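You operate a simulated robot arm through the tools that you are given. There is no shell and no other tool. Be economical: measure what you need, move in short steps, check, and stop when the job is done.

You run a simulated two-armed robot. Do the job below in one go: nothing can be reset, and whatever is moved stays where it is left.

## Task
On the top of the wide bench, fold the blue cloth in half, so that its two short edges meet.

Only the result counts: the job must be done as asked and must still hold three seconds after the hand-in. Knocking over, shifting, dropping, spilling or breaking anything else fails it. Flat cloth is picked up by pressing the open fingertips on it (5 to 10 N) and closing them slowly along it; thin cloth reads only 2 to 8 mm in the jaws.

## Robot
Two 7-joint arms with two-finger parallel grippers on one trunk, on a base that drives. Base frame: it is fixed to the floor where the robot stands at the start and does not move with it; the origin is under the middle of the robot, x ahead of it, y to its left, z up; the surface under the hand at the start is at about z = 850. Lengths are in mm, angles in rad, forces in N, time in s.
The left shoulder is at the start at [60, 143, 926], the right one opposite. With the tool pointing down near the work surface each hand reaches from about 300 to 720 mm from the robot's upright axis, wherever it stands, measured 20 degrees to its own side. Places, roughly: top of the wide bench [700, 800, 800]. Payload 1.57 kg a hand.
The TCP of each hand is the grasp point between the finger pads, 30 mm short of the fingertips. In the tool frame z runs along the fingers and y along their closing line. The gripper opens to 110 mm. The fingers are 24 mm wide and 12 mm thick; the gripper's body (48 by 112 mm) begins 78 mm behind the TCP.
Orientation is that of the tool frame in the base frame, as [roll, pitch, yaw] about the fixed x, y, z axes, in that order (R = Rz(yaw) Ry(pitch) Rx(roll)). With the fingers straight down and closing along the base's y, the tool's x points along the base's -x, its y along +y and its z along -z.

## Interface
- The arms move only by the tool send_rows. It takes "left_deltas", "right_deltas" or both (then of equal length, played together; a hand with none holds still); each is a list of rows, each a list of 6 numbers: the shift along the base's x, y, z in units of 30 mm (1.0 is 30 mm), then the turn, a rotation vector about the base's x, y, z in units of 6 degrees (1.0 is 6 degrees). In form: [[tx, ty, tz, rx, ry, rz], ...]. A call has 1 to 20 rows; each row shifts and turns the commanded pose from where the row before left it. "left_grip" and "right_grip" are, for a hand that has rows, the opening, from 0 (shut) to 1 (fully open), set as the call begins (left out, the last holds). A call with a number of a shift or a turn outside -1 to 1 is refused whole. A row lasts 0.2 s, in which the tool goes at most 50 mm and 0.15 rad; a call with a longer step from one row to the next is refused whole, and so is a gripper value outside its range. Where a pose cannot be reached the arm comes as near as it can. A force on the tool above 40 N (or 10 N above the force at the start of the call, whichever is more), or a blocked arm, ends the call early, and 0.2 s more pass. Each finger travels about 45 mm/s and halts on what it meets, pressing with about 25 N; the grip force reading is that of the motor and also rises with nothing between the fingers. The clock runs only during rows and for 0.2 s after the last one: add rows that do not move to give the fingers time. It gives the time, the measured TCP pose, the force on the tool (base axes), the opening and the grip force at its end, in the units of the frame above (readings bear some noise), with the torque about the TCP (base axes, N m) and any sound that the robot's microphone picked up, and new pictures: "show" is both (left out), scene, wrist or none (wrist: the cameras of the hands that moved).
- Cameras (640 x 400 px; columns grow to the right, rows downward): "scene" is now at [43, -21.9, 1532.7]; the picture's right is [-0.31, -0.95, 0.00], its down [-0.76, 0.24, -0.61] and it looks along [0.58, -0.19, -0.79] (base axes); focal length 270 px, centre (320, 200). "left" rides on the left gripper at [70, -16, -141] in its tool frame; the picture's right is [0.23, 0.97, 0.00], its down [-0.86, 0.20, -0.48] and it looks along [-0.47, 0.11, 0.88] (tool axes); focal length 222 px, centre (320, 200). "right" rides on the right gripper at [70, 16, -141] in its tool frame; the picture's right is [-0.23, 0.97, 0.00], its down [-0.86, -0.20, -0.48] and it looks along [-0.47, -0.11, 0.88] (tool axes); focal length 222 px, centre (320, 200). There is no depth. A picture from a camera that has moved, and an enlarged one, comes with that camera's place and axes in the base frame and with its lens.
- slide_trunk(by): slides the trunk up (or, below 0, down) by that many mm; the arms and the scene camera ride with it, the base frame stays. It gives what a move gives, with no picture.
- drive_base(legs): drives the robot by 1 to 6 legs, each [ahead, left, turn to the left] in mm, mm and rad, along the robot's own axes; the way and the turn of a leg run together, so that a leg with both is an arc; at most 1500 mm and 3.142 rad a leg. The arms and the cameras ride along, it lands a little off, and it stops where it bumps. It gives what a move gives, and a new picture of the scene camera.
- pan_tilt(pan, tilt): turns the head with the scene camera to pan (to the left, within 1.501 rad either way) and tilt (down, from -0.506 to 1.204), counted from straight ahead of the robot. It gives what a move gives, and a new picture of the scene camera.
- inspect(camera, box): a new picture of the part [left, top, right, bottom] of that camera's present view, enlarged. No time passes.
- job_done(): hands the job in; it is judged then, once.

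Go step by step. Nothing tells you exact positions but the pictures and the camera data: compare them with the known pose of the tool, close in by small moves and look again before you grip or let go. The budget is 120 turns and 260 pictures, counting those below and the enlarged ones. Unless the task says otherwise, let go and move clear before handing in, and close with one line.

The tools are called after "Call:" as a command line: name --argument value ..., lists and objects as JSON in quotes. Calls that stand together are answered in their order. send_rows: Moves the arms, as the interface text tells. Its arguments: {"type":"object","properties":{"left_deltas":{"type":"array","items":{"type":"array","items":{"type":"number"}}},"left_grip":{"type":"number"},"right_deltas":{"type":"array","items":{"type":"array","items":{"type":"number"}}},"right_grip":{"type":"number"},"show":{"type":"string","enum":["both","scene","wrist","none"]}},"required":[]} The other tools are called the same way: slide_trunk (by) slides the trunk up or down; drive_base (legs) drives the base; pan_tilt (pan, tilt) turns the head that bears the scene camera; inspect (camera, box) takes an enlarged picture of a part of a camera's view; job_done () hands the job in.

At the start:

```text
t: 0.0
left_tool_pos: [462.0, -14.1, 1072.7]
left_orientation: [-3.141, 0.002, 3.141]
left_force: [-0.5, -0.4, -0.1]
left_wrist_torque: [0.0, -0.02, 0.01]
left_grip_width: 110.1
left_grasp_force: 0.1
right_tool_pos: [468.4, -369.3, 1018.4]
right_orientation: [-3.141, -0.002, -3.141]
right_force: [-0.2, 0.0, 0.0]
right_wrist_torque: [-0.03, 0.01, 0.0]
right_grip_width: 110.2
right_grasp_force: 0.1
trunk travel left (down, up): [-525.0, 65.0]
robot x, y, heading: [0.3, -1.5, 0.002]
head pan, tilt: [-0.311, 0.918]
```

scene: 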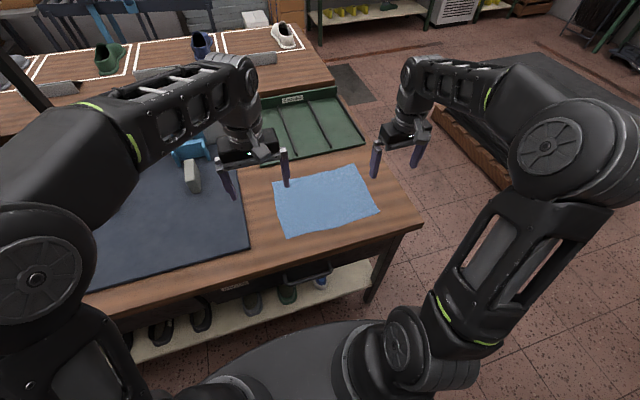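
right: 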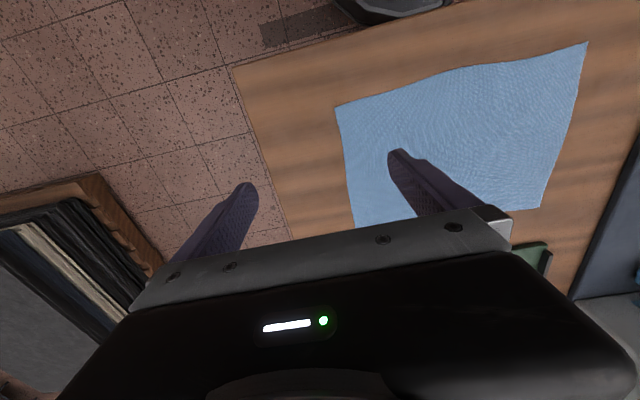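
left: 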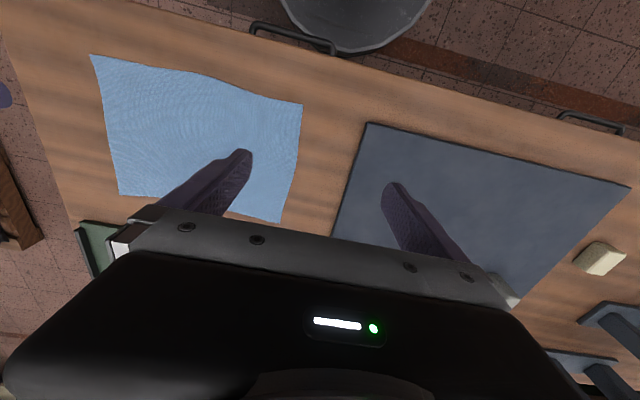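

The blue cloth lies just ahead, about x 445–670, y −345 to −50, with its short edges at the two y ends. I'll look around first to confirm which bench is the wide one.

Call:
pan_tilt --pan 0.7 --tilt 0.75

Call:
pan_tilt --pan -0.311 --tilt 0.918

Call:
inspect --camera "scene" --box '[230, 130, 430, 255]'

```text
t: 1.3
left_tool_pos: [460.9, -13.6, 1073.2]
left_orientation: [-3.141, 0.002, -3.141]
left_force: [-0.3, -0.4, -1.0]
left_wrist_torque: [-0.01, 0.03, -0.01]
left_grip_width: 110.1
left_grasp_force: 0.1
right_tool_pos: [467.9, -368.7, 1018.1]
right_orientation: [-3.141, 0.0, -3.142]
right_force: [0.5, -0.7, 0.8]
right_wrist_torque: [-0.01, 0.01, -0.02]
right_grip_width: 109.6
right_grasp_force: 0.0
trunk travel left (down, up): [-525.0, 65.0]
robot x, y, heading: [2.5, 2.3, -0.001]
head pan, tilt: [0.7, 0.75]
camera scene: at [35.5, 54.2, 1545.9], right [0.64, -0.77, 0.0], down [-0.52, -0.44, -0.73], along [0.56, 0.47, -0.68], focal length 270 px, centre (320, 200)
```

scene: 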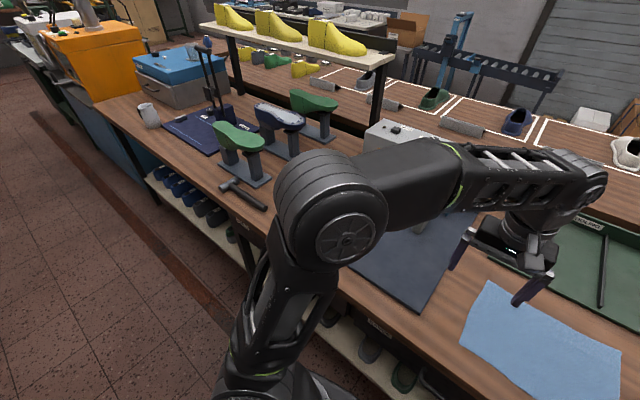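

```text
t: 2.5
left_tool_pos: [461.7, -14.2, 1073.2]
left_orientation: [-3.141, 0.005, 3.141]
left_force: [0.4, -0.8, -0.2]
left_wrist_torque: [-0.03, 0.01, 0.02]
left_grip_width: 109.6
left_grasp_force: 0.0
right_tool_pos: [468.6, -370.3, 1018.9]
right_orientation: [-3.142, 0.001, -3.14]
right_force: [-0.1, 0.1, 0.3]
right_wrist_torque: [-0.01, 0.02, -0.02]
right_grip_width: 110.1
right_grasp_force: 0.0
trunk travel left (down, up): [-525.0, 65.0]
robot x, y, heading: [0.4, -1.6, -0.001]
head pan, tilt: [-0.311, 0.918]
camera scene: at [43.0, -21.8, 1532.7], right [-0.3, -0.95, 0.0], down [-0.76, 0.24, -0.61], along [0.58, -0.19, -0.79], focal length 270 px, centre (320, 200)
```

scene: 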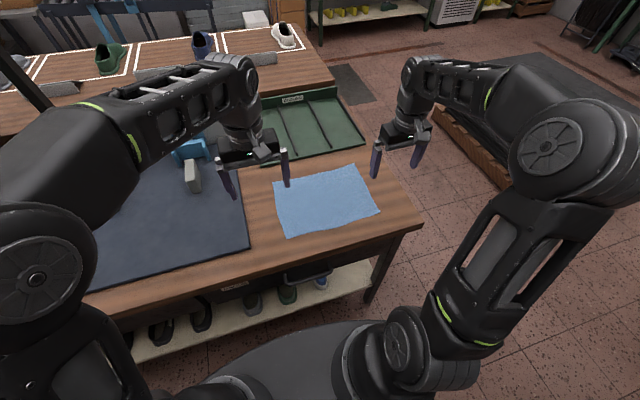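

```text
3.20 times, centred on (330, 192) of scene
camera zoom: at [43.0, -21.8, 1532.7], right [-0.3, -0.95, 0.0], down [-0.76, 0.24, -0.61], along [0.58, -0.19, -0.79], focal length 864 px, centre (288, 224)
```

zoom: 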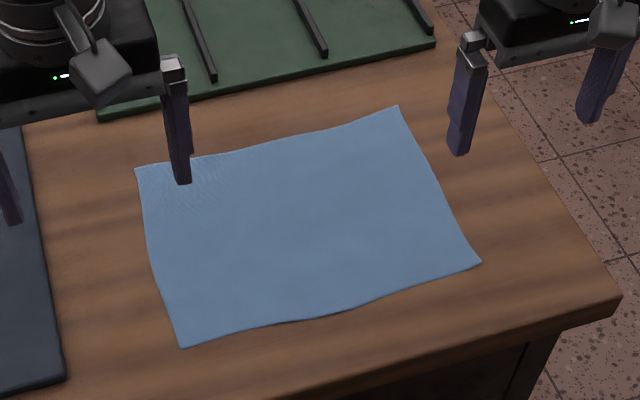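

The bench in front, which carries the cloth, is the wide bench. Its right end is at about y −447, so standing there and facing +y would put both hands symmetric to the near short edge. I'll check the floor space there first.

Call:
pan_tilt --pan -1.3 --tilt 0.7

```text
t: 3.8
left_tool_pos: [461.6, -15.0, 1073.0]
left_orientation: [3.141, 0.001, 3.141]
left_force: [-0.3, -0.2, -0.7]
left_wrist_torque: [-0.02, -0.01, -0.02]
left_grip_width: 110.2
left_grasp_force: 0.1
right_tool_pos: [466.9, -370.4, 1018.0]
right_orientation: [3.14, 0.0, -3.14]
right_force: [0.0, 1.1, 0.5]
right_wrist_torque: [-0.03, 0.01, -0.03]
right_grip_width: 110.2
right_grasp_force: 0.0
trunk travel left (down, up): [-525.0, 65.0]
robot x, y, heading: [1.2, -3.6, -0.002]
head pan, tilt: [-1.3, 0.7]
camera scene: at [-5.2, -80.9, 1550.1], right [-0.96, -0.27, 0.0], down [-0.17, 0.62, -0.76], along [0.2, -0.74, -0.64], focal length 270 px, centre (320, 200)
```

scene: 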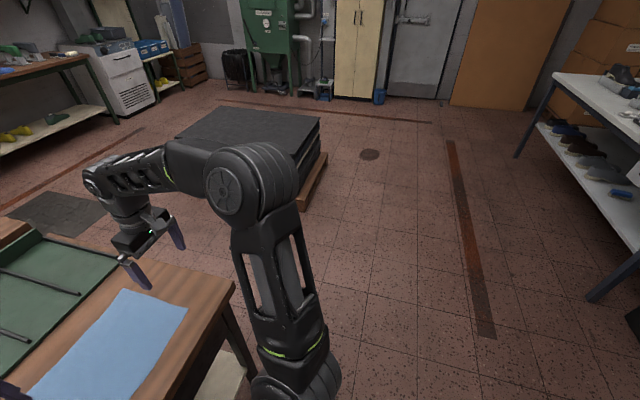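

There is about 1.2 m of clear floor between the bench end and the pallet. I'll drive round to the bench end.

Call:
drive_base --legs '[[0, -1050, 0], [553, 0, 0], [0, 0, 1.5708]]'

Call:
pan_tilt --pan 0 --tilt 0.95

```text
t: 15.6
left_tool_pos: [572.2, -552.9, 1072.4]
left_orientation: [-3.141, 0.002, -1.583]
left_force: [0.7, 0.6, -1.0]
left_wrist_torque: [-0.02, -0.01, -0.04]
left_grip_width: 110.2
left_grasp_force: 0.0
right_tool_pos: [929.1, -551.0, 1019.0]
right_orientation: [3.141, -0.001, -1.583]
right_force: [-0.1, 1.1, 0.0]
right_wrist_torque: [0.03, -0.01, -0.02]
right_grip_width: 110.2
right_grasp_force: 0.0
trunk travel left (down, up): [-525.0, 65.0]
robot x, y, heading: [549.9, -1015.4, 1.561]
head pan, tilt: [-1.3, 0.7]
camera scene: at [636.9, -1021.1, 1550.2], right [0.26, -0.97, 0.0], down [-0.62, -0.16, -0.76], along [0.74, 0.2, -0.64], focal length 270 px, centre (320, 200)
```

scene: 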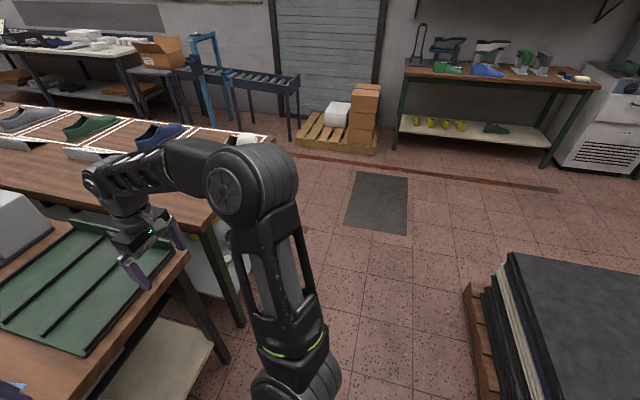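

```text
t: 17.1
left_tool_pos: [573.4, -553.4, 1073.4]
left_orientation: [3.141, 0.003, -1.583]
left_force: [0.2, 0.5, 0.3]
left_wrist_torque: [-0.03, 0.02, 0.0]
left_grip_width: 110.1
left_grasp_force: 0.1
right_tool_pos: [927.8, -550.6, 1018.4]
right_orientation: [3.14, -0.001, -1.583]
right_force: [0.1, -0.3, -0.1]
right_wrist_torque: [-0.02, 0.0, 0.03]
right_grip_width: 109.9
right_grasp_force: 0.0
trunk travel left (down, up): [-525.0, 65.0]
robot x, y, heading: [552.3, -1013.3, 1.558]
head pan, tilt: [0.0, 0.949]
camera scene: at [555.8, -970.1, 1530.4], right [1.0, -0.01, 0.0], down [-0.01, -0.81, -0.58], along [0.01, 0.58, -0.81], focal length 270 px, centre (320, 200)
```

scene: 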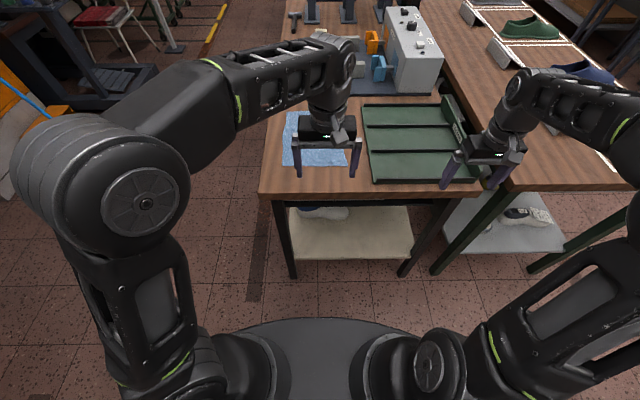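

I'm now facing the bench end, with the axis 566 mm from the edge. I'll drive closer, then look down to judge the clearance.

Call:
drive_base --legs '[[200, 0, 0.012]]'

Call:
pan_tilt --pan 0 --tilt 1.2

```text
t: 18.7
left_tool_pos: [566.5, -347.5, 1070.6]
left_orientation: [-3.141, 0.002, -1.567]
left_force: [0.1, 0.6, -0.3]
left_wrist_torque: [-0.04, 0.01, 0.02]
left_grip_width: 110.1
left_grasp_force: 0.1
right_tool_pos: [920.8, -340.1, 1016.8]
right_orientation: [-3.141, -0.003, -1.57]
right_force: [0.3, 0.8, -0.8]
right_wrist_torque: [-0.05, -0.01, 0.0]
right_grip_width: 109.9
right_grasp_force: 0.1
trunk travel left (down, up): [-525.0, 65.0]
robot x, y, heading: [553.8, -812.5, 1.575]
head pan, tilt: [0.0, 0.949]
camera scene: at [555.9, -764.6, 1530.3], right [1.0, 0.0, 0.0], down [0.0, -0.81, -0.58], along [0.0, 0.58, -0.81], focal length 270 px, centre (320, 200)
```

scene: 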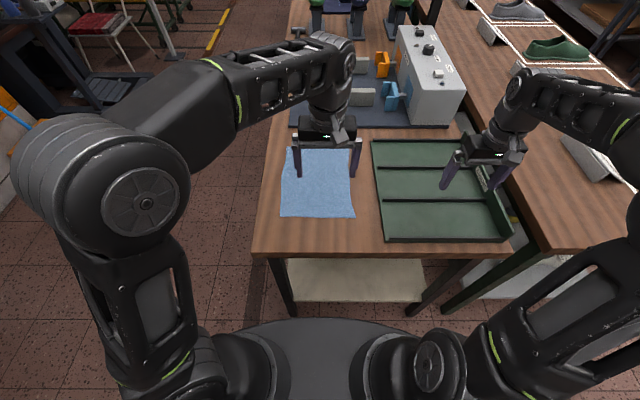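

```text
t: 19.5
left_tool_pos: [565.2, -348.6, 1072.7]
left_orientation: [-3.141, 0.001, -1.567]
left_force: [0.5, -0.3, -0.8]
left_wrist_torque: [0.0, -0.01, -0.01]
left_grip_width: 109.7
left_grasp_force: 0.0
right_tool_pos: [921.3, -339.4, 1018.3]
right_orientation: [-3.141, -0.001, -1.568]
right_force: [-0.3, 0.4, -0.4]
right_wrist_torque: [-0.05, -0.01, 0.06]
right_grip_width: 110.0
right_grasp_force: 0.1
trunk travel left (down, up): [-525.0, 65.0]
robot x, y, heading: [555.5, -811.5, 1.574]
head pan, tilt: [0.0, 1.201]
camera scene: at [556.0, -782.8, 1514.2], right [1.0, 0.0, 0.0], down [0.0, -0.93, -0.36], along [0.0, 0.36, -0.93], focal length 270 px, centre (320, 200)
```

scene: 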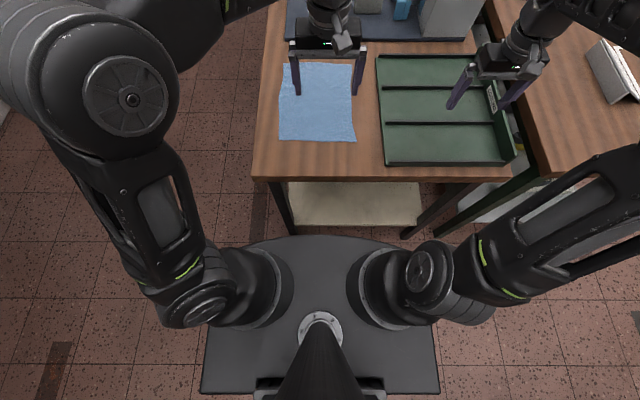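

The base front looks to be about 300 mm ahead of the axis, and the bench legs and shelf sit recessed at about y −400. Another 55 mm ahead is safe and puts the far cloth edge within reach.

Call:
drive_base --legs '[[55, 0, 0]]'

Call:
pan_tilt --pan 0 --tilt 1.05

```text
t: 20.4
left_tool_pos: [567.3, -291.4, 1073.0]
left_orientation: [3.141, 0.0, -1.567]
left_force: [-0.5, 0.5, 0.4]
left_wrist_torque: [-0.03, -0.01, 0.01]
left_grip_width: 109.9
left_grasp_force: 0.0
right_tool_pos: [920.8, -283.9, 1016.9]
right_orientation: [3.141, -0.002, -1.569]
right_force: [0.1, 0.3, 0.5]
right_wrist_torque: [-0.03, 0.03, 0.0]
right_grip_width: 109.9
right_grasp_force: 0.0
trunk travel left (down, up): [-525.0, 65.0]
robot x, y, heading: [558.2, -755.5, 1.575]
head pan, tilt: [0.0, 1.201]
camera scene: at [555.8, -725.1, 1514.1], right [1.0, 0.0, 0.0], down [0.0, -0.93, -0.36], along [0.0, 0.36, -0.93], focal length 270 px, centre (320, 200)
```

scene: 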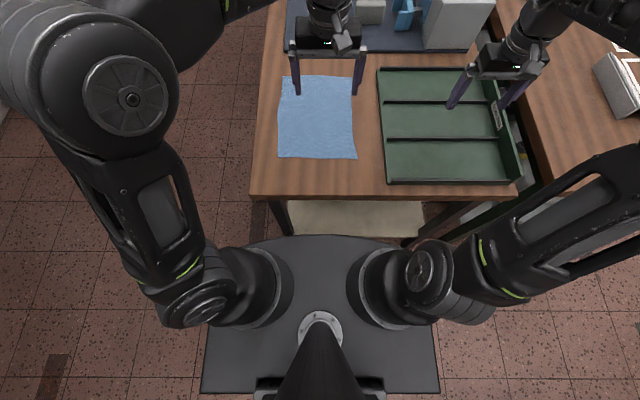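

```text
t: 21.1
left_tool_pos: [565.8, -292.2, 1072.9]
left_orientation: [-3.141, 0.002, -1.568]
left_force: [-0.2, 0.1, -0.3]
left_wrist_torque: [-0.02, -0.01, -0.01]
left_grip_width: 110.0
left_grasp_force: 0.0
right_tool_pos: [922.3, -285.2, 1018.8]
right_orientation: [-3.14, 0.001, -1.568]
right_force: [0.3, 0.0, -0.6]
right_wrist_torque: [0.03, 0.0, -0.01]
right_grip_width: 110.0
right_grasp_force: 0.0
trunk travel left (down, up): [-525.0, 65.0]
robot x, y, heading: [553.0, -755.8, 1.573]
head pan, tilt: [0.0, 1.051]
camera scene: at [555.7, -716.9, 1523.3], right [1.0, 0.0, 0.0], down [0.0, -0.87, -0.5], along [0.0, 0.5, -0.87], focal length 270 px, centre (320, 200)
```

scene: 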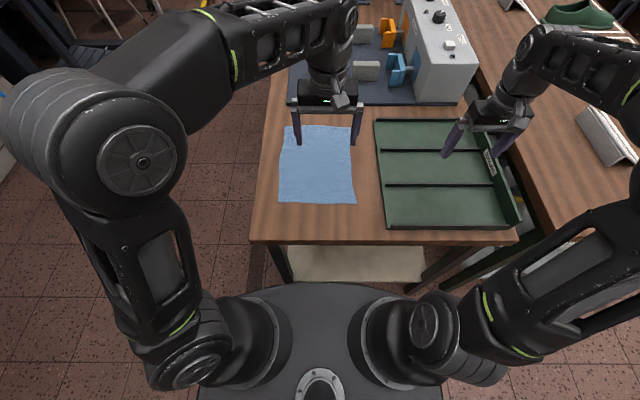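

The cloth now spans about x 438–655, y −342 to −48, and the far edge is within reach. I'll swing both hands so that they close along y, cameras outward, and hold them over the two near corners.

Call:
send_rows --left_deltas '[[-0.253, -0.133, -0.162, 0, 0, -1], [-0.253, -0.133, -0.162, 0, 0, -1], [-0.253, -0.133, -0.162, 0, 0, -1], [-0.253, -0.133, -0.162, 0, 0, -1], [-0.253, -0.133, -0.162, 0, 0, -1], [-0.253, -0.133, -0.162, 0, 0, -1], [-0.253, -0.133, -0.162, 0, 0, -1], [-0.253, -0.133, -0.162, 0, 0, -1], [-0.253, -0.133, -0.162, 0, 0, -1], [-0.253, -0.133, -0.162, 0, 0, -1], [-0.253, -0.133, -0.162, 0, 0, -1], [-0.253, -0.133, -0.162, 0, 0, -1], [-0.253, -0.133, -0.162, 0, 0, -1], [-0.253, -0.133, -0.162, 0, 0, -1], [-0.253, -0.133, -0.162, 0, 0, -1], [0, 0, 0, 0, 0, 0], [0, 0, 0, 0, 0, 0]]' --right_deltas '[[-0.624, -0.149, -0.04, 0, 0, 1], [-0.624, -0.149, -0.04, 0, 0, 1], [-0.624, -0.149, -0.04, 0, 0, 1], [-0.624, -0.149, -0.04, 0, 0, 1], [-0.624, -0.149, -0.04, 0, 0, 1], [-0.624, -0.149, -0.04, 0, 0, 1], [-0.624, -0.149, -0.04, 0, 0, 1], [-0.624, -0.149, -0.04, 0, 0, 1], [-0.624, -0.149, -0.04, 0, 0, 1], [-0.624, -0.149, -0.04, 0, 0, 1], [-0.624, -0.149, -0.04, 0, 0, 1], [-0.624, -0.149, -0.04, 0, 0, 1], [-0.624, -0.149, -0.04, 0, 0, 1], [-0.624, -0.149, -0.04, 0, 0, 1], [-0.624, -0.149, -0.04, 0, 0, 1], [0, 0, 0, 0, 0, 0], [0, 0, 0, 0, 0, 0]]' --left_grip 0.4 --right_grip 0.4

```text
t: 24.7
left_tool_pos: [452.1, -353.4, 999.7]
left_orientation: [3.14, 0.002, -3.14]
left_force: [0.1, 0.4, 0.0]
left_wrist_torque: [0.01, 0.03, 0.0]
left_grip_width: 44.3
left_grasp_force: 0.0
right_tool_pos: [640.1, -354.3, 999.7]
right_orientation: [3.141, 0.0, 0.006]
right_force: [-0.3, -0.6, 0.4]
right_wrist_torque: [0.03, 0.02, 0.04]
right_grip_width: 44.0
right_grasp_force: 0.0
trunk travel left (down, up): [-525.0, 65.0]
robot x, y, heading: [551.2, -750.4, 1.574]
head pan, tilt: [0.0, 1.051]
camera scene: at [555.5, -716.7, 1523.3], right [1.0, 0.0, 0.0], down [0.0, -0.87, -0.5], along [0.0, 0.5, -0.87], focal length 270 px, centre (320, 200)
camera right: at [709.1, -368.5, 1141.1], right [-0.22, -0.97, 0.0], down [-0.86, 0.2, 0.48], along [-0.47, 0.11, -0.88], focal length 222 px, centre (320, 200)
camera left: at [383.6, -369.0, 1141.5], right [-0.23, 0.97, 0.0], down [0.85, 0.2, 0.48], along [0.47, 0.11, -0.88], focal length 222 px, centre (320, 200)
```

scene: 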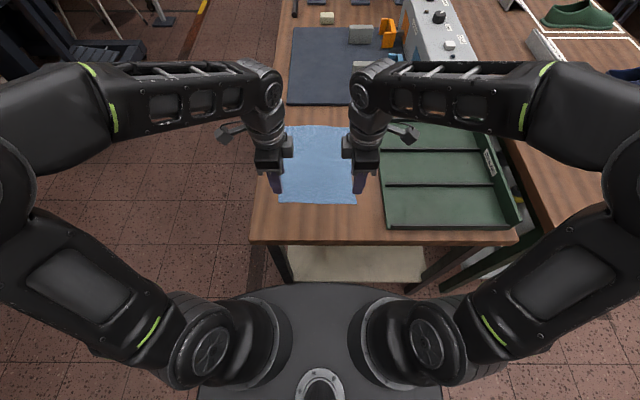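
right: 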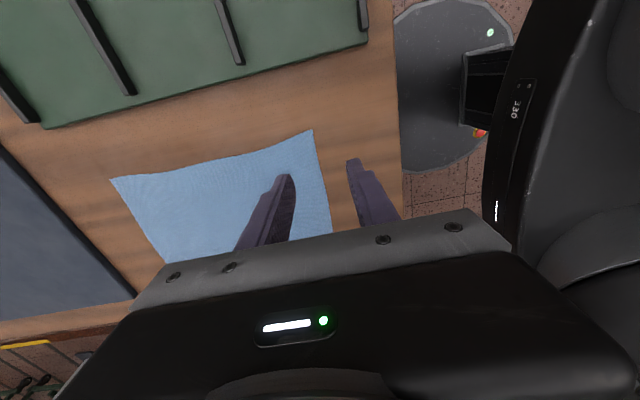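
left: 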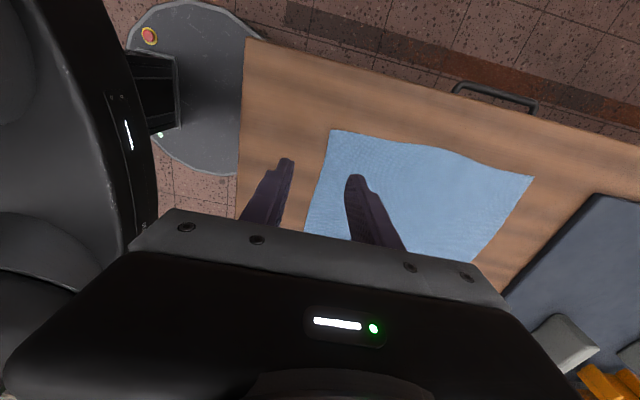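

Both hands are over the near corners, at (437,−340) and (655,−346). I'll lower them to about 20 mm above the bench.

Call:
send_rows --left_deltas '[[0, 0.03, -0.83, 0, 0, 0], [0, 0.03, -0.83, 0, 0, 0], [0, 0.03, -0.83, 0, 0, 0], [0, 0.03, -0.83, 0, 0, 0], [0, 0, 0, 0, 0, 0]]' --right_deltas '[[0, -0.02, -0.83, 0, 0, 0], [0, -0.02, -0.83, 0, 0, 0], [0, -0.02, -0.83, 0, 0, 0], [0, -0.02, -0.83, 0, 0, 0], [0, 0, 0, 0, 0, 0]]' --show "wrist"

```text
t: 25.9
left_tool_pos: [451.4, -348.6, 899.4]
left_orientation: [-3.141, 0.001, -3.138]
left_force: [-0.3, 0.4, -0.2]
left_wrist_torque: [0.0, 0.03, 0.0]
left_grip_width: 44.0
left_grasp_force: 0.0
right_tool_pos: [639.5, -355.8, 900.7]
right_orientation: [3.141, -0.001, 0.004]
right_force: [1.2, 0.0, 0.4]
right_wrist_torque: [-0.02, 0.02, 0.0]
right_grip_width: 43.9
right_grasp_force: 0.2
trunk travel left (down, up): [-525.0, 65.0]
robot x, y, heading: [555.7, -756.2, 1.567]
head pan, tilt: [0.0, 1.051]
camera right: at [709.8, -371.3, 1040.9], right [-0.22, -0.97, 0.0], down [-0.86, 0.2, 0.48], along [-0.47, 0.11, -0.88], focal length 222 px, centre (320, 200)
camera left: at [382.3, -364.6, 1040.9], right [-0.23, 0.97, 0.0], down [0.85, 0.2, 0.48], along [0.47, 0.11, -0.88], focal length 222 px, centre (320, 200)
```

right: 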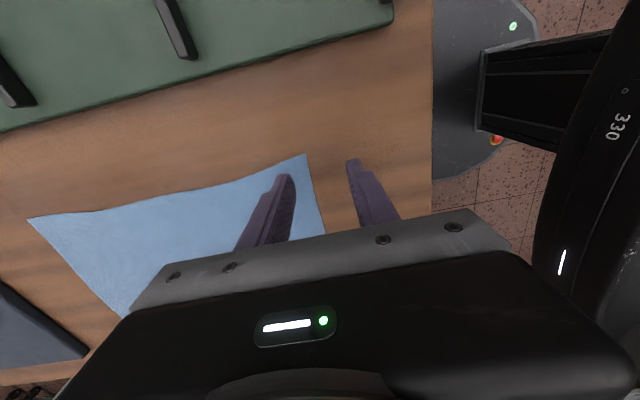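
left: 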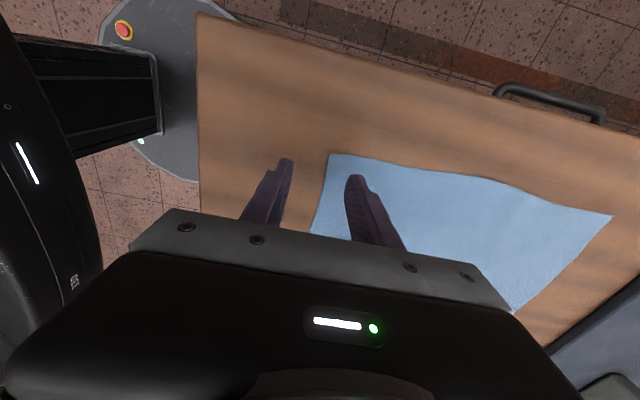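

The corners are at (438,−342) and (655,−345), so the inner fingers will land 11–13 mm inside the edge. I'll come down to contact slowly.

Call:
send_rows --left_deltas '[[0, -0.1, -0.25, 0, 0, 0], [0, 0, -0.2, 0, 0, 0], [0, 0, -0.1, 0, 0, 0], [0, 0, 0, 0, 0, 0]]' --right_deltas '[[0, 0, -0.25, 0, 0, 0], [0, 0, -0.25, 0, 0, 0], [0, 0, -0.1, 0, 0, 0], [0, 0, 0, 0, 0, 0]]' --show "none"

Call:
send_rows --left_deltas '[[0, 0, -0.07, 0, 0, 0], [0, 0, 0, 0, 0, 0]]' --right_deltas '[[0, 0, -0.07, 0, 0, 0], [0, 0, 0, 0, 0, 0]]' --show "none"

```text
t: 26.9
left_tool_pos: [451.5, -352.3, 883.6]
left_orientation: [3.14, 0.002, -3.139]
left_force: [-0.7, -0.1, 0.0]
left_wrist_torque: [-0.03, 0.0, 0.0]
left_grip_width: 43.8
left_grasp_force: 0.0
right_tool_pos: [641.6, -356.0, 881.6]
right_orientation: [3.141, 0.001, 0.003]
right_force: [0.1, -0.3, 0.3]
right_wrist_torque: [-0.02, 0.01, 0.01]
right_grip_width: 44.1
right_grasp_force: 0.1
trunk travel left (down, up): [-525.0, 65.0]
robot x, y, heading: [554.0, -755.8, 1.575]
head pan, tilt: [0.0, 1.051]
```

```text
t: 27.5
left_tool_pos: [451.9, -352.3, 881.3]
left_orientation: [3.14, 0.002, -3.138]
left_force: [-0.4, 1.3, 2.1]
left_wrist_torque: [0.05, 0.0, 0.0]
left_grip_width: 44.4
left_grasp_force: 0.1
right_tool_pos: [642.2, -356.1, 881.5]
right_orientation: [-3.14, 0.0, 0.003]
right_force: [0.7, -0.1, 9.3]
right_wrist_torque: [0.24, -0.05, -0.02]
right_grip_width: 43.5
right_grasp_force: 0.2
trunk travel left (down, up): [-525.0, 65.0]
robot x, y, heading: [554.3, -752.7, 1.575]
head pan, tilt: [0.0, 1.051]
```

Contact is at about TCP z 881; the right hand reads 9 N and the left 2 N. I'll press the left a bit more and start closing in small steps.

Call:
send_rows --left_deltas '[[0, 0, -0.05, 0, 0, 0], [0, 0, 0, 0, 0, 0]]' --show "none"

Call:
send_rows --left_deltas '[[0, 0, 0, 0, 0, 0], [0, 0, 0, 0, 0, 0]]' --right_deltas '[[0, 0, 0, 0, 0, 0], [0, 0, 0, 0, 0, 0]]' --left_grip 0.3 --right_grip 0.3 --show "wrist"

```text
t: 28.1
left_tool_pos: [452.1, -353.2, 881.1]
left_orientation: [3.138, 0.002, -3.139]
left_force: [-2.4, 1.2, 19.2]
left_wrist_torque: [0.51, 0.19, 0.08]
left_grip_width: 45.2
left_grasp_force: 0.0
right_tool_pos: [640.2, -356.4, 881.6]
right_orientation: [-3.14, 0.0, 0.002]
right_force: [1.2, 0.0, 8.0]
right_wrist_torque: [0.21, -0.04, -0.02]
right_grip_width: 44.8
right_grasp_force: 0.3
trunk travel left (down, up): [-525.0, 65.0]
robot x, y, heading: [556.1, -753.8, 1.575]
head pan, tilt: [0.0, 1.051]
```

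```text
t: 28.7
left_tool_pos: [452.0, -353.6, 880.6]
left_orientation: [3.137, 0.003, -3.138]
left_force: [-0.4, 5.4, 25.6]
left_wrist_torque: [0.78, 0.13, -0.01]
left_grip_width: 38.3
left_grasp_force: 2.8
right_tool_pos: [640.6, -355.6, 881.5]
right_orientation: [-3.139, 0.0, 0.003]
right_force: [0.3, 2.2, 8.4]
right_wrist_torque: [0.28, 0.0, 0.04]
right_grip_width: 34.7
right_grasp_force: 1.1
trunk travel left (down, up): [-525.0, 65.0]
robot x, y, heading: [556.7, -754.5, 1.572]
head pan, tilt: [0.0, 1.051]
camera right: at [709.5, -371.5, 1022.2], right [-0.22, -0.97, 0.0], down [-0.86, 0.2, 0.48], along [-0.47, 0.11, -0.88], focal length 222 px, centre (320, 200)
camera left: at [383.2, -369.5, 1022.5], right [-0.23, 0.97, 0.0], down [0.85, 0.2, 0.48], along [0.47, 0.11, -0.88], focal length 222 px, centre (320, 200)
```

right: 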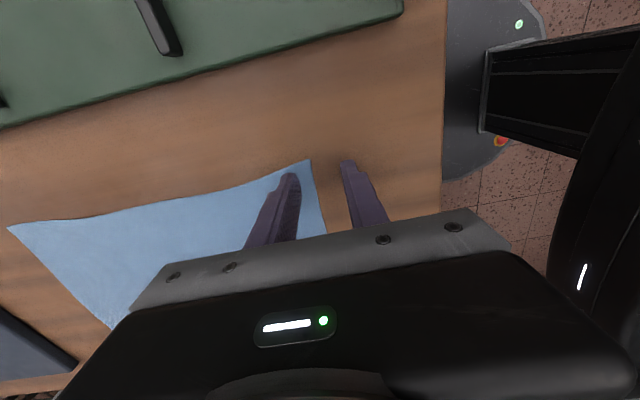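
left: 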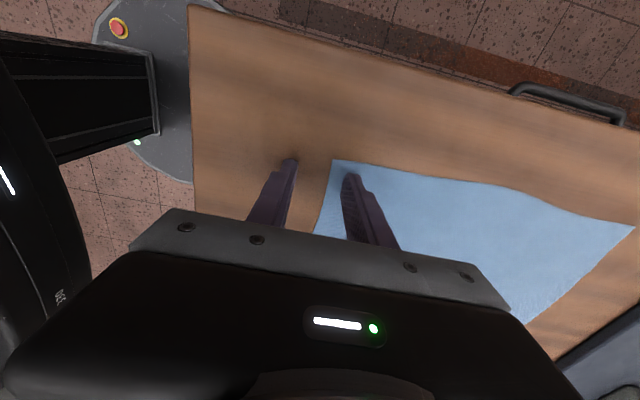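

The left hand presses too hard at 25 N, so I'll ease it up about 1.2 mm and go on closing.

Call:
send_rows --left_deltas '[[0, 0, 0.042, 0, 0, 0], [0, 0, 0, 0, 0, 0]]' --show "none"

Call:
send_rows --left_deltas '[[0, 0, 0, 0, 0, 0], [0, 0, 0, 0, 0, 0]]' --right_deltas '[[0, 0, 0, 0, 0, 0], [0, 0, 0, 0, 0, 0]]' --left_grip 0.22 --right_grip 0.22 --show "none"

Call:
send_rows --left_deltas '[[0, 0, 0, 0, 0, 0], [0, 0, 0, 0, 0, 0]]' --right_deltas '[[0, 0, 0, 0, 0, 0], [0, 0, 0, 0, 0, 0]]' --left_grip 0.15 --right_grip 0.15 --show "wrist"

```text
t: 29.3
left_tool_pos: [451.9, -353.6, 880.3]
left_orientation: [3.141, 0.002, -3.136]
left_force: [0.8, 2.3, 14.9]
left_wrist_torque: [0.43, 0.06, -0.04]
left_grip_width: 35.9
left_grasp_force: 1.5
right_tool_pos: [640.6, -355.0, 881.2]
right_orientation: [-3.139, -0.001, 0.003]
right_force: [-1.7, 2.7, 13.7]
right_wrist_torque: [0.33, 0.0, 0.02]
right_grip_width: 34.8
right_grasp_force: 0.9
trunk travel left (down, up): [-525.0, 65.0]
robot x, y, heading: [549.5, -756.2, 1.574]
head pan, tilt: [0.0, 1.051]
```

```text
t: 29.9
left_tool_pos: [451.7, -353.6, 880.3]
left_orientation: [-3.141, 0.0, -3.138]
left_force: [0.7, 2.4, 10.5]
left_wrist_torque: [0.24, 0.06, -0.04]
left_grip_width: 26.7
left_grasp_force: 1.3
right_tool_pos: [641.0, -355.3, 880.7]
right_orientation: [-3.14, 0.0, 0.004]
right_force: [0.2, 4.4, 17.2]
right_wrist_torque: [0.4, -0.07, -0.02]
right_grip_width: 27.6
right_grasp_force: 2.0
trunk travel left (down, up): [-525.0, 65.0]
robot x, y, heading: [557.8, -754.9, 1.571]
head pan, tilt: [0.0, 1.051]
```

```text
t: 30.5
left_tool_pos: [452.0, -353.7, 882.0]
left_orientation: [3.141, 0.0, -3.138]
left_force: [-0.4, 1.6, 8.0]
left_wrist_torque: [0.13, 0.06, 0.0]
left_grip_width: 18.5
left_grasp_force: 1.5
right_tool_pos: [640.1, -356.7, 881.1]
right_orientation: [-3.14, 0.0, 0.002]
right_force: [0.6, 4.1, 20.2]
right_wrist_torque: [0.42, -0.08, -0.01]
right_grip_width: 20.6
right_grasp_force: 2.2
trunk travel left (down, up): [-525.0, 65.0]
robot x, y, heading: [557.2, -756.2, 1.575]
head pan, tilt: [0.0, 1.051]
camera right: at [709.4, -371.3, 1022.1], right [-0.22, -0.97, 0.0], down [-0.86, 0.2, 0.48], along [-0.47, 0.11, -0.88], focal length 222 px, centre (320, 200)
camera left: at [382.8, -369.9, 1022.9], right [-0.23, 0.97, 0.0], down [0.85, 0.2, 0.48], along [0.47, 0.11, -0.88], focal length 222 px, centre (320, 200)
```

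right: 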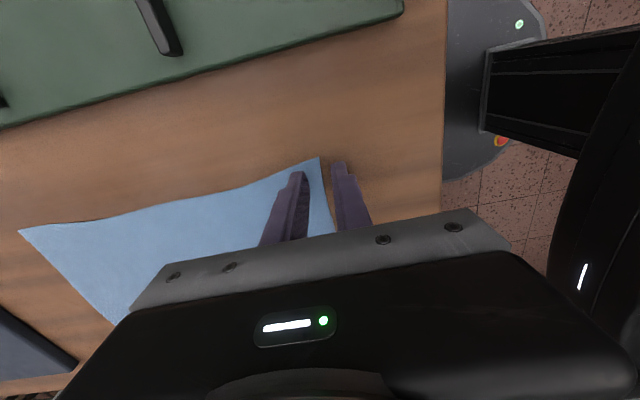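
left: 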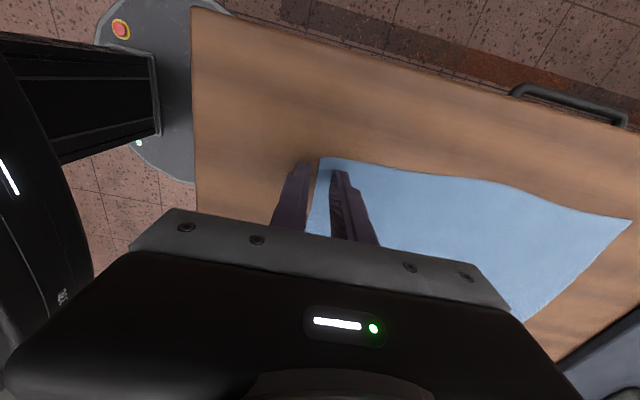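

The cloth is being drawn along with the inner fingers. I'll ease the right hand slightly and finish closing.

Call:
send_rows --right_deltas '[[0, 0, 0.025, 0, 0, 0]]' --show "none"

Call:
send_rows --left_deltas '[[0, 0, 0, 0, 0, 0], [0, 0, 0, 0, 0, 0]]' --right_deltas '[[0, 0, 0, 0, 0, 0], [0, 0, 0, 0, 0, 0]]' --left_grip 0.08 --right_grip 0.08 --show "none"

Call:
send_rows --left_deltas '[[0, 0, 0, 0, 0, 0], [0, 0, 0, 0, 0, 0], [0, 0, 0, 0, 0, 0]]' --right_deltas '[[0, 0, 0, 0, 0, 0], [0, 0, 0, 0, 0, 0], [0, 0, 0, 0, 0, 0]]' --left_grip 0 --right_grip 0 --show "wrist"

```text
t: 30.9
left_tool_pos: [451.6, -353.2, 880.8]
left_orientation: [-3.141, 0.001, -3.138]
left_force: [-0.6, 1.2, 9.2]
left_wrist_torque: [0.15, 0.08, 0.0]
left_grip_width: 17.6
left_grasp_force: 0.8
right_tool_pos: [641.4, -357.8, 881.5]
right_orientation: [3.14, 0.0, 0.002]
right_force: [-0.1, 2.5, 10.9]
right_wrist_torque: [0.24, -0.02, -0.01]
right_grip_width: 18.7
right_grasp_force: 1.4
trunk travel left (down, up): [-525.0, 65.0]
robot x, y, heading: [551.1, -754.5, 1.577]
head pan, tilt: [0.0, 1.051]
```

```text
t: 31.5
left_tool_pos: [451.4, -353.3, 881.3]
left_orientation: [3.14, 0.002, -3.138]
left_force: [-0.9, -0.1, 9.5]
left_wrist_torque: [0.12, 0.08, 0.01]
left_grip_width: 9.9
left_grasp_force: 0.3
right_tool_pos: [640.7, -355.6, 880.2]
right_orientation: [3.139, 0.0, 0.003]
right_force: [-0.7, -1.1, 4.5]
right_wrist_torque: [0.0, -0.03, -0.02]
right_grip_width: 9.1
right_grasp_force: 0.1
trunk travel left (down, up): [-525.0, 65.0]
robot x, y, heading: [551.8, -752.1, 1.574]
head pan, tilt: [0.0, 1.051]
```

```text
t: 32.3
left_tool_pos: [451.8, -352.9, 880.9]
left_orientation: [3.141, 0.002, -3.139]
left_force: [2.0, -2.0, 9.8]
left_wrist_torque: [0.0, -0.01, 0.0]
left_grip_width: 0.0
left_grasp_force: 21.0
right_tool_pos: [640.4, -356.2, 880.9]
right_orientation: [3.141, 0.0, 0.002]
right_force: [0.1, -0.4, 0.5]
right_wrist_torque: [0.02, 0.03, 0.0]
right_grip_width: 0.1
right_grasp_force: 21.7
trunk travel left (down, up): [-525.0, 65.0]
robot x, y, heading: [553.9, -753.6, 1.578]
head pan, tilt: [0.0, 1.051]
camera right: at [709.9, -371.2, 1022.7], right [-0.22, -0.97, 0.0], down [-0.86, 0.2, 0.48], along [-0.47, 0.11, -0.88], focal length 222 px, centre (320, 200)
camera left: at [383.1, -369.6, 1023.0], right [-0.23, 0.97, 0.0], down [0.85, 0.2, 0.48], along [0.47, 0.11, -0.88], focal length 222 px, centre (320, 200)
```

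right: 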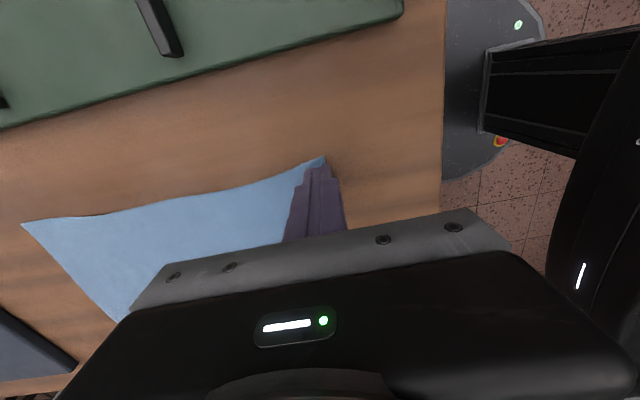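
left: 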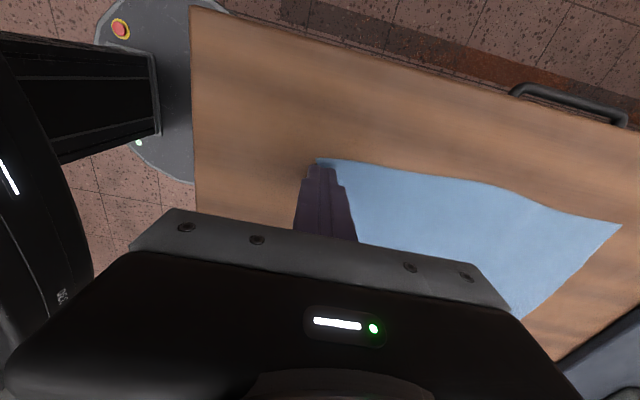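

The jaws read 0 mm: the cloth slid under the outer fingers, and its edge now lies at about y −360. I'll lift a little, open to 22 mm and set both fingertips on the cloth so that it buckles between them.

Call:
send_rows --left_deltas '[[0, 0, 0.4, 0, 0, 0], [0, 0.3, 0, 0, 0, 0], [0, 0, 0, 0, 0, 0], [0, 0, 0, 0, 0, 0]]' --right_deltas '[[0, 0, 0.4, 0, 0, 0], [0, 0.35, 0, 0, 0, 0], [0, 0, 0, 0, 0, 0], [0, 0, 0, 0, 0, 0]]' --left_grip 0.2 --right_grip 0.2

Call:
inspect --camera "left" --box '[250, 120, 410, 220]'

Call:
inspect --camera "right" --box '[230, 120, 390, 220]'

```text
t: 33.3
left_tool_pos: [452.7, -344.2, 890.9]
left_orientation: [-3.141, 0.002, -3.136]
left_force: [-0.2, 0.1, 0.4]
left_wrist_torque: [-0.02, -0.02, 0.0]
left_grip_width: 22.0
left_grasp_force: 0.0
right_tool_pos: [640.9, -344.0, 892.3]
right_orientation: [-3.141, 0.001, 0.005]
right_force: [0.6, -0.9, -0.4]
right_wrist_torque: [0.02, 0.0, 0.04]
right_grip_width: 22.0
right_grasp_force: 0.0
trunk travel left (down, up): [-525.0, 65.0]
robot x, y, heading: [554.4, -755.0, 1.573]
head pan, tilt: [0.0, 1.051]
camera scene: at [555.6, -716.4, 1523.3], right [1.0, 0.0, 0.0], down [0.0, -0.87, -0.5], along [0.0, 0.5, -0.87], focal length 270 px, centre (320, 200)
camera right: at [710.0, -359.8, 1034.8], right [-0.22, -0.97, 0.0], down [-0.86, 0.2, 0.48], along [-0.47, 0.11, -0.88], focal length 222 px, centre (320, 200)
camera left: at [383.0, -360.2, 1033.5], right [-0.23, 0.97, 0.0], down [0.85, 0.2, 0.48], along [0.47, 0.11, -0.88], focal length 222 px, centre (320, 200)
```

scene: 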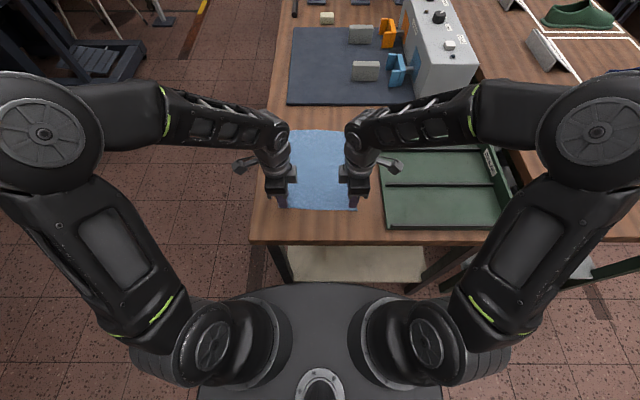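
right: 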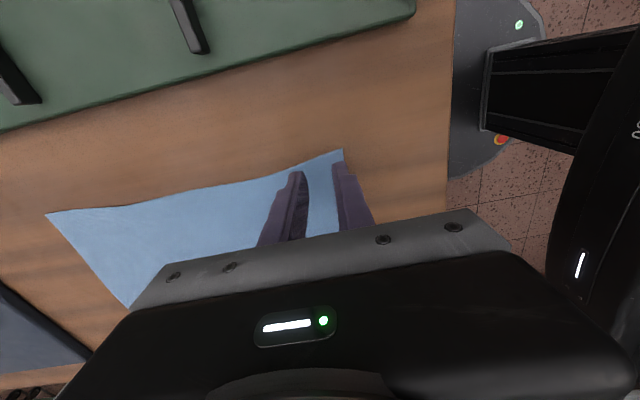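
left: 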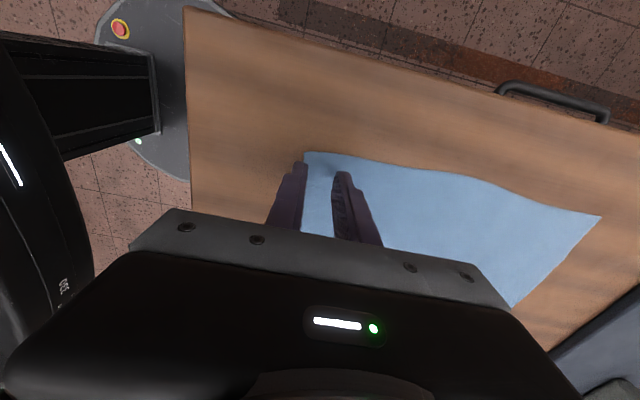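

```text
4.00 times, centred on (330, 170) of left
camera zoom: at [383.0, -360.2, 1033.5], right [-0.23, 0.97, 0.0], down [0.85, 0.2, 0.48], along [0.47, 0.11, -0.88], focal length 888 px, centre (280, 320)
```

zoom: 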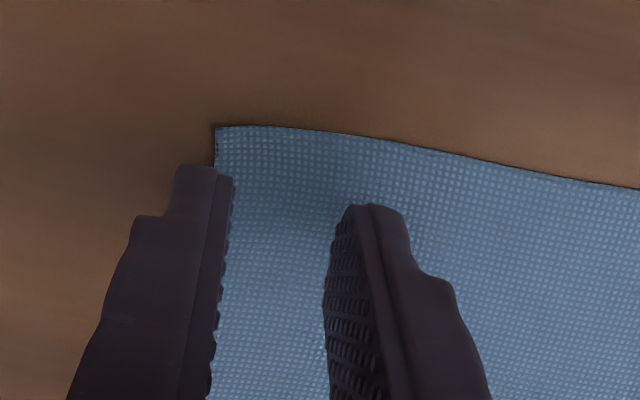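

```text
4.00 times, centred on (310, 170) of right
camera zoom: at [710.0, -359.8, 1034.8], right [-0.22, -0.97, 0.0], down [-0.86, 0.2, 0.48], along [-0.47, 0.11, -0.88], focal length 888 px, centre (360, 320)
```

zoom: 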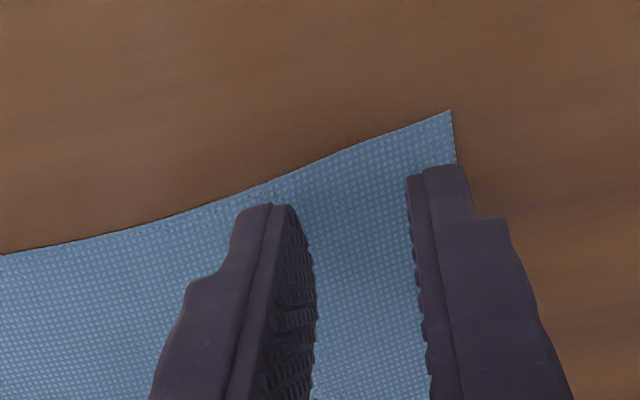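

Both outer fingertips now overlap the cloth edge (left by about 6 mm, right by about 11 mm). I'll shift the right hand 4 mm outward and press down again.

Call:
send_rows --left_deltas '[[0, 0, -0.25, 0, 0, 0], [0, 0, -0.1, 0, 0, 0], [0, 0, 0, 0, 0, 0]]' --right_deltas '[[0, -0.14, -0.25, 0, 0, 0], [0, 0, -0.12, 0, 0, 0], [0, 0, 0, 0, 0, 0]]' --show "none"

```text
t: 34.1
left_tool_pos: [451.7, -344.4, 882.4]
left_orientation: [-3.14, 0.001, -3.138]
left_force: [0.1, 0.2, -0.8]
left_wrist_torque: [0.01, 0.02, 0.01]
left_grip_width: 21.8
left_grasp_force: 0.0
right_tool_pos: [641.0, -348.5, 882.9]
right_orientation: [-3.141, 0.001, 0.003]
right_force: [0.0, 0.0, -0.1]
right_wrist_torque: [0.0, 0.0, 0.0]
right_grip_width: 22.0
right_grasp_force: 0.0
trunk travel left (down, up): [-525.0, 65.0]
robot x, y, heading: [551.6, -755.5, 1.572]
head pan, tilt: [0.0, 1.051]
```

Call:
send_rows --left_deltas '[[0, 0, -0.05, 0, 0, 0], [0, 0, 0, 0, 0, 0]]' --right_deltas '[[0, 0, -0.05, 0, 0, 0], [0, 0, 0, 0, 0, 0]]' --show "none"

```text
t: 34.7
left_tool_pos: [450.7, -343.6, 882.2]
left_orientation: [3.14, 0.002, -3.139]
left_force: [-1.0, 0.2, 6.4]
left_wrist_torque: [0.0, 0.03, 0.03]
left_grip_width: 21.9
left_grasp_force: 0.1
right_tool_pos: [639.5, -349.2, 881.6]
right_orientation: [-3.14, 0.0, 0.005]
right_force: [-0.6, 1.6, 7.2]
right_wrist_torque: [0.0, -0.03, -0.01]
right_grip_width: 21.9
right_grasp_force: 0.0
trunk travel left (down, up): [-525.0, 65.0]
robot x, y, heading: [553.7, -753.8, 1.574]
head pan, tilt: [0.0, 1.051]
```

Both hands press evenly at 6–7 N with both fingertips on the cloth. Now I'll close them slowly.

Call:
send_rows --left_deltas '[[0, 0, -0.01, 0, 0, 0], [0, 0, 0, 0, 0, 0]]' --right_deltas '[[0, 0, -0.01, 0, 0, 0], [0, 0, 0, 0, 0, 0]]' --left_grip 0.15 --right_grip 0.15 --show "none"

Call:
send_rows --left_deltas '[[0, 0, 0, 0, 0, 0], [0, 0, 0, 0, 0, 0]]' --right_deltas '[[0, 0, 0, 0, 0, 0], [0, 0, 0, 0, 0, 0]]' --left_grip 0.1 --right_grip 0.1 --show "wrist"

```text
t: 35.3
left_tool_pos: [452.7, -343.7, 881.7]
left_orientation: [3.14, 0.001, -3.138]
left_force: [0.9, 0.2, 11.4]
left_wrist_torque: [0.0, -0.01, 0.02]
left_grip_width: 15.8
left_grasp_force: 0.1
right_tool_pos: [640.6, -349.3, 880.4]
right_orientation: [3.141, -0.001, 0.004]
right_force: [-2.6, 0.8, 13.1]
right_wrist_torque: [-0.02, 0.02, 0.0]
right_grip_width: 16.2
right_grasp_force: 0.2
trunk travel left (down, up): [-525.0, 65.0]
robot x, y, heading: [555.2, -752.1, 1.574]
head pan, tilt: [0.0, 1.051]
```

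```text
t: 35.9
left_tool_pos: [451.2, -345.7, 880.9]
left_orientation: [3.137, 0.002, -3.139]
left_force: [0.7, 0.8, 13.9]
left_wrist_torque: [0.06, 0.04, 0.01]
left_grip_width: 10.8
left_grasp_force: 0.0
right_tool_pos: [641.7, -350.4, 880.5]
right_orientation: [-3.141, 0.0, 0.004]
right_force: [-1.5, 0.0, 16.0]
right_wrist_torque: [-0.04, 0.03, 0.02]
right_grip_width: 11.8
right_grasp_force: 0.4
trunk travel left (down, up): [-525.0, 65.0]
robot x, y, heading: [554.8, -754.0, 1.572]
head pan, tilt: [0.0, 1.051]
camera right: at [709.7, -365.3, 1022.3], right [-0.22, -0.97, 0.0], down [-0.86, 0.2, 0.48], along [-0.47, 0.11, -0.88], focal length 222 px, centre (320, 200)
camera left: at [383.0, -361.2, 1022.9], right [-0.23, 0.97, 0.0], down [0.85, 0.2, 0.48], along [0.47, 0.11, -0.88], focal length 222 px, centre (320, 200)
```

right: 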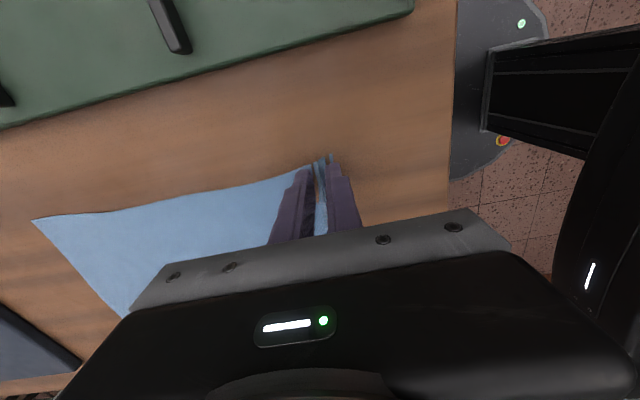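
left: 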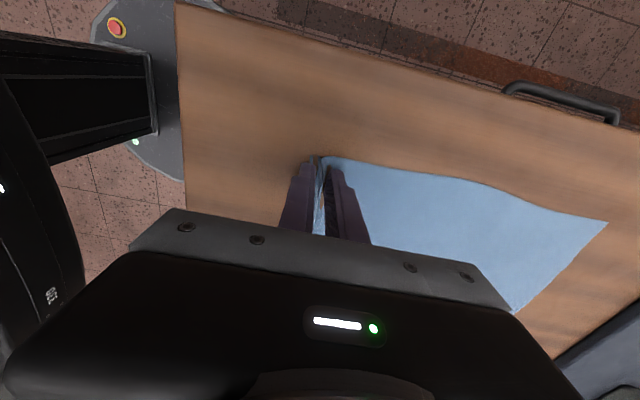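

A ridge has formed between the fingers in both hands. I'll finish closing.

Call:
send_rows --left_deltas '[[0, 0, 0, 0, 0, 0], [0, 0, 0, 0, 0, 0], [0, 0, 0, 0, 0, 0]]' --right_deltas '[[0, 0, 0, 0, 0, 0], [0, 0, 0, 0, 0, 0], [0, 0, 0, 0, 0, 0]]' --left_grip 0 --right_grip 0 --show "none"

Call:
inspect --camera "left" --box '[250, 120, 410, 220]'

Call:
inspect --camera "right" --box '[230, 120, 390, 220]'

```text
t: 36.7
left_tool_pos: [451.4, -345.2, 881.1]
left_orientation: [3.14, 0.001, -3.138]
left_force: [0.5, 1.6, 13.7]
left_wrist_torque: [0.04, 0.08, 0.01]
left_grip_width: 2.1
left_grasp_force: 23.4
right_tool_pos: [640.6, -350.0, 881.2]
right_orientation: [-3.139, -0.001, 0.004]
right_force: [0.1, -2.8, 18.9]
right_wrist_torque: [-0.08, -0.02, -0.03]
right_grip_width: 1.8
right_grasp_force: 24.0
trunk travel left (down, up): [-525.0, 65.0]
robot x, y, heading: [552.1, -754.7, 1.578]
head pan, tilt: [0.0, 1.051]
```

```text
4.00 times, centred on (330, 170) of left
camera zoom: at [383.0, -361.6, 1022.9], right [-0.23, 0.97, 0.0], down [0.85, 0.2, 0.48], along [0.47, 0.11, -0.88], focal length 888 px, centre (280, 320)
```

zoom: 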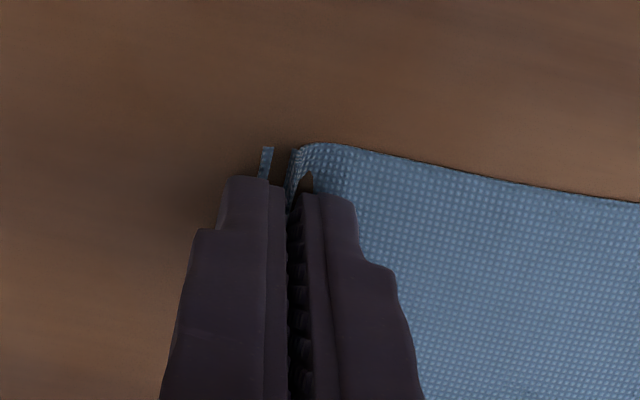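

```text
4.00 times, centred on (310, 170) of right
camera zoom: at [709.9, -365.8, 1022.3], right [-0.22, -0.97, 0.0], down [-0.86, 0.2, 0.48], along [-0.47, 0.11, -0.88], focal length 888 px, centre (360, 320)
```

zoom: 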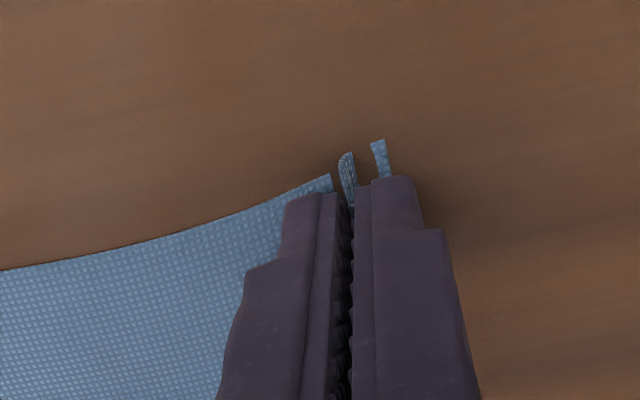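

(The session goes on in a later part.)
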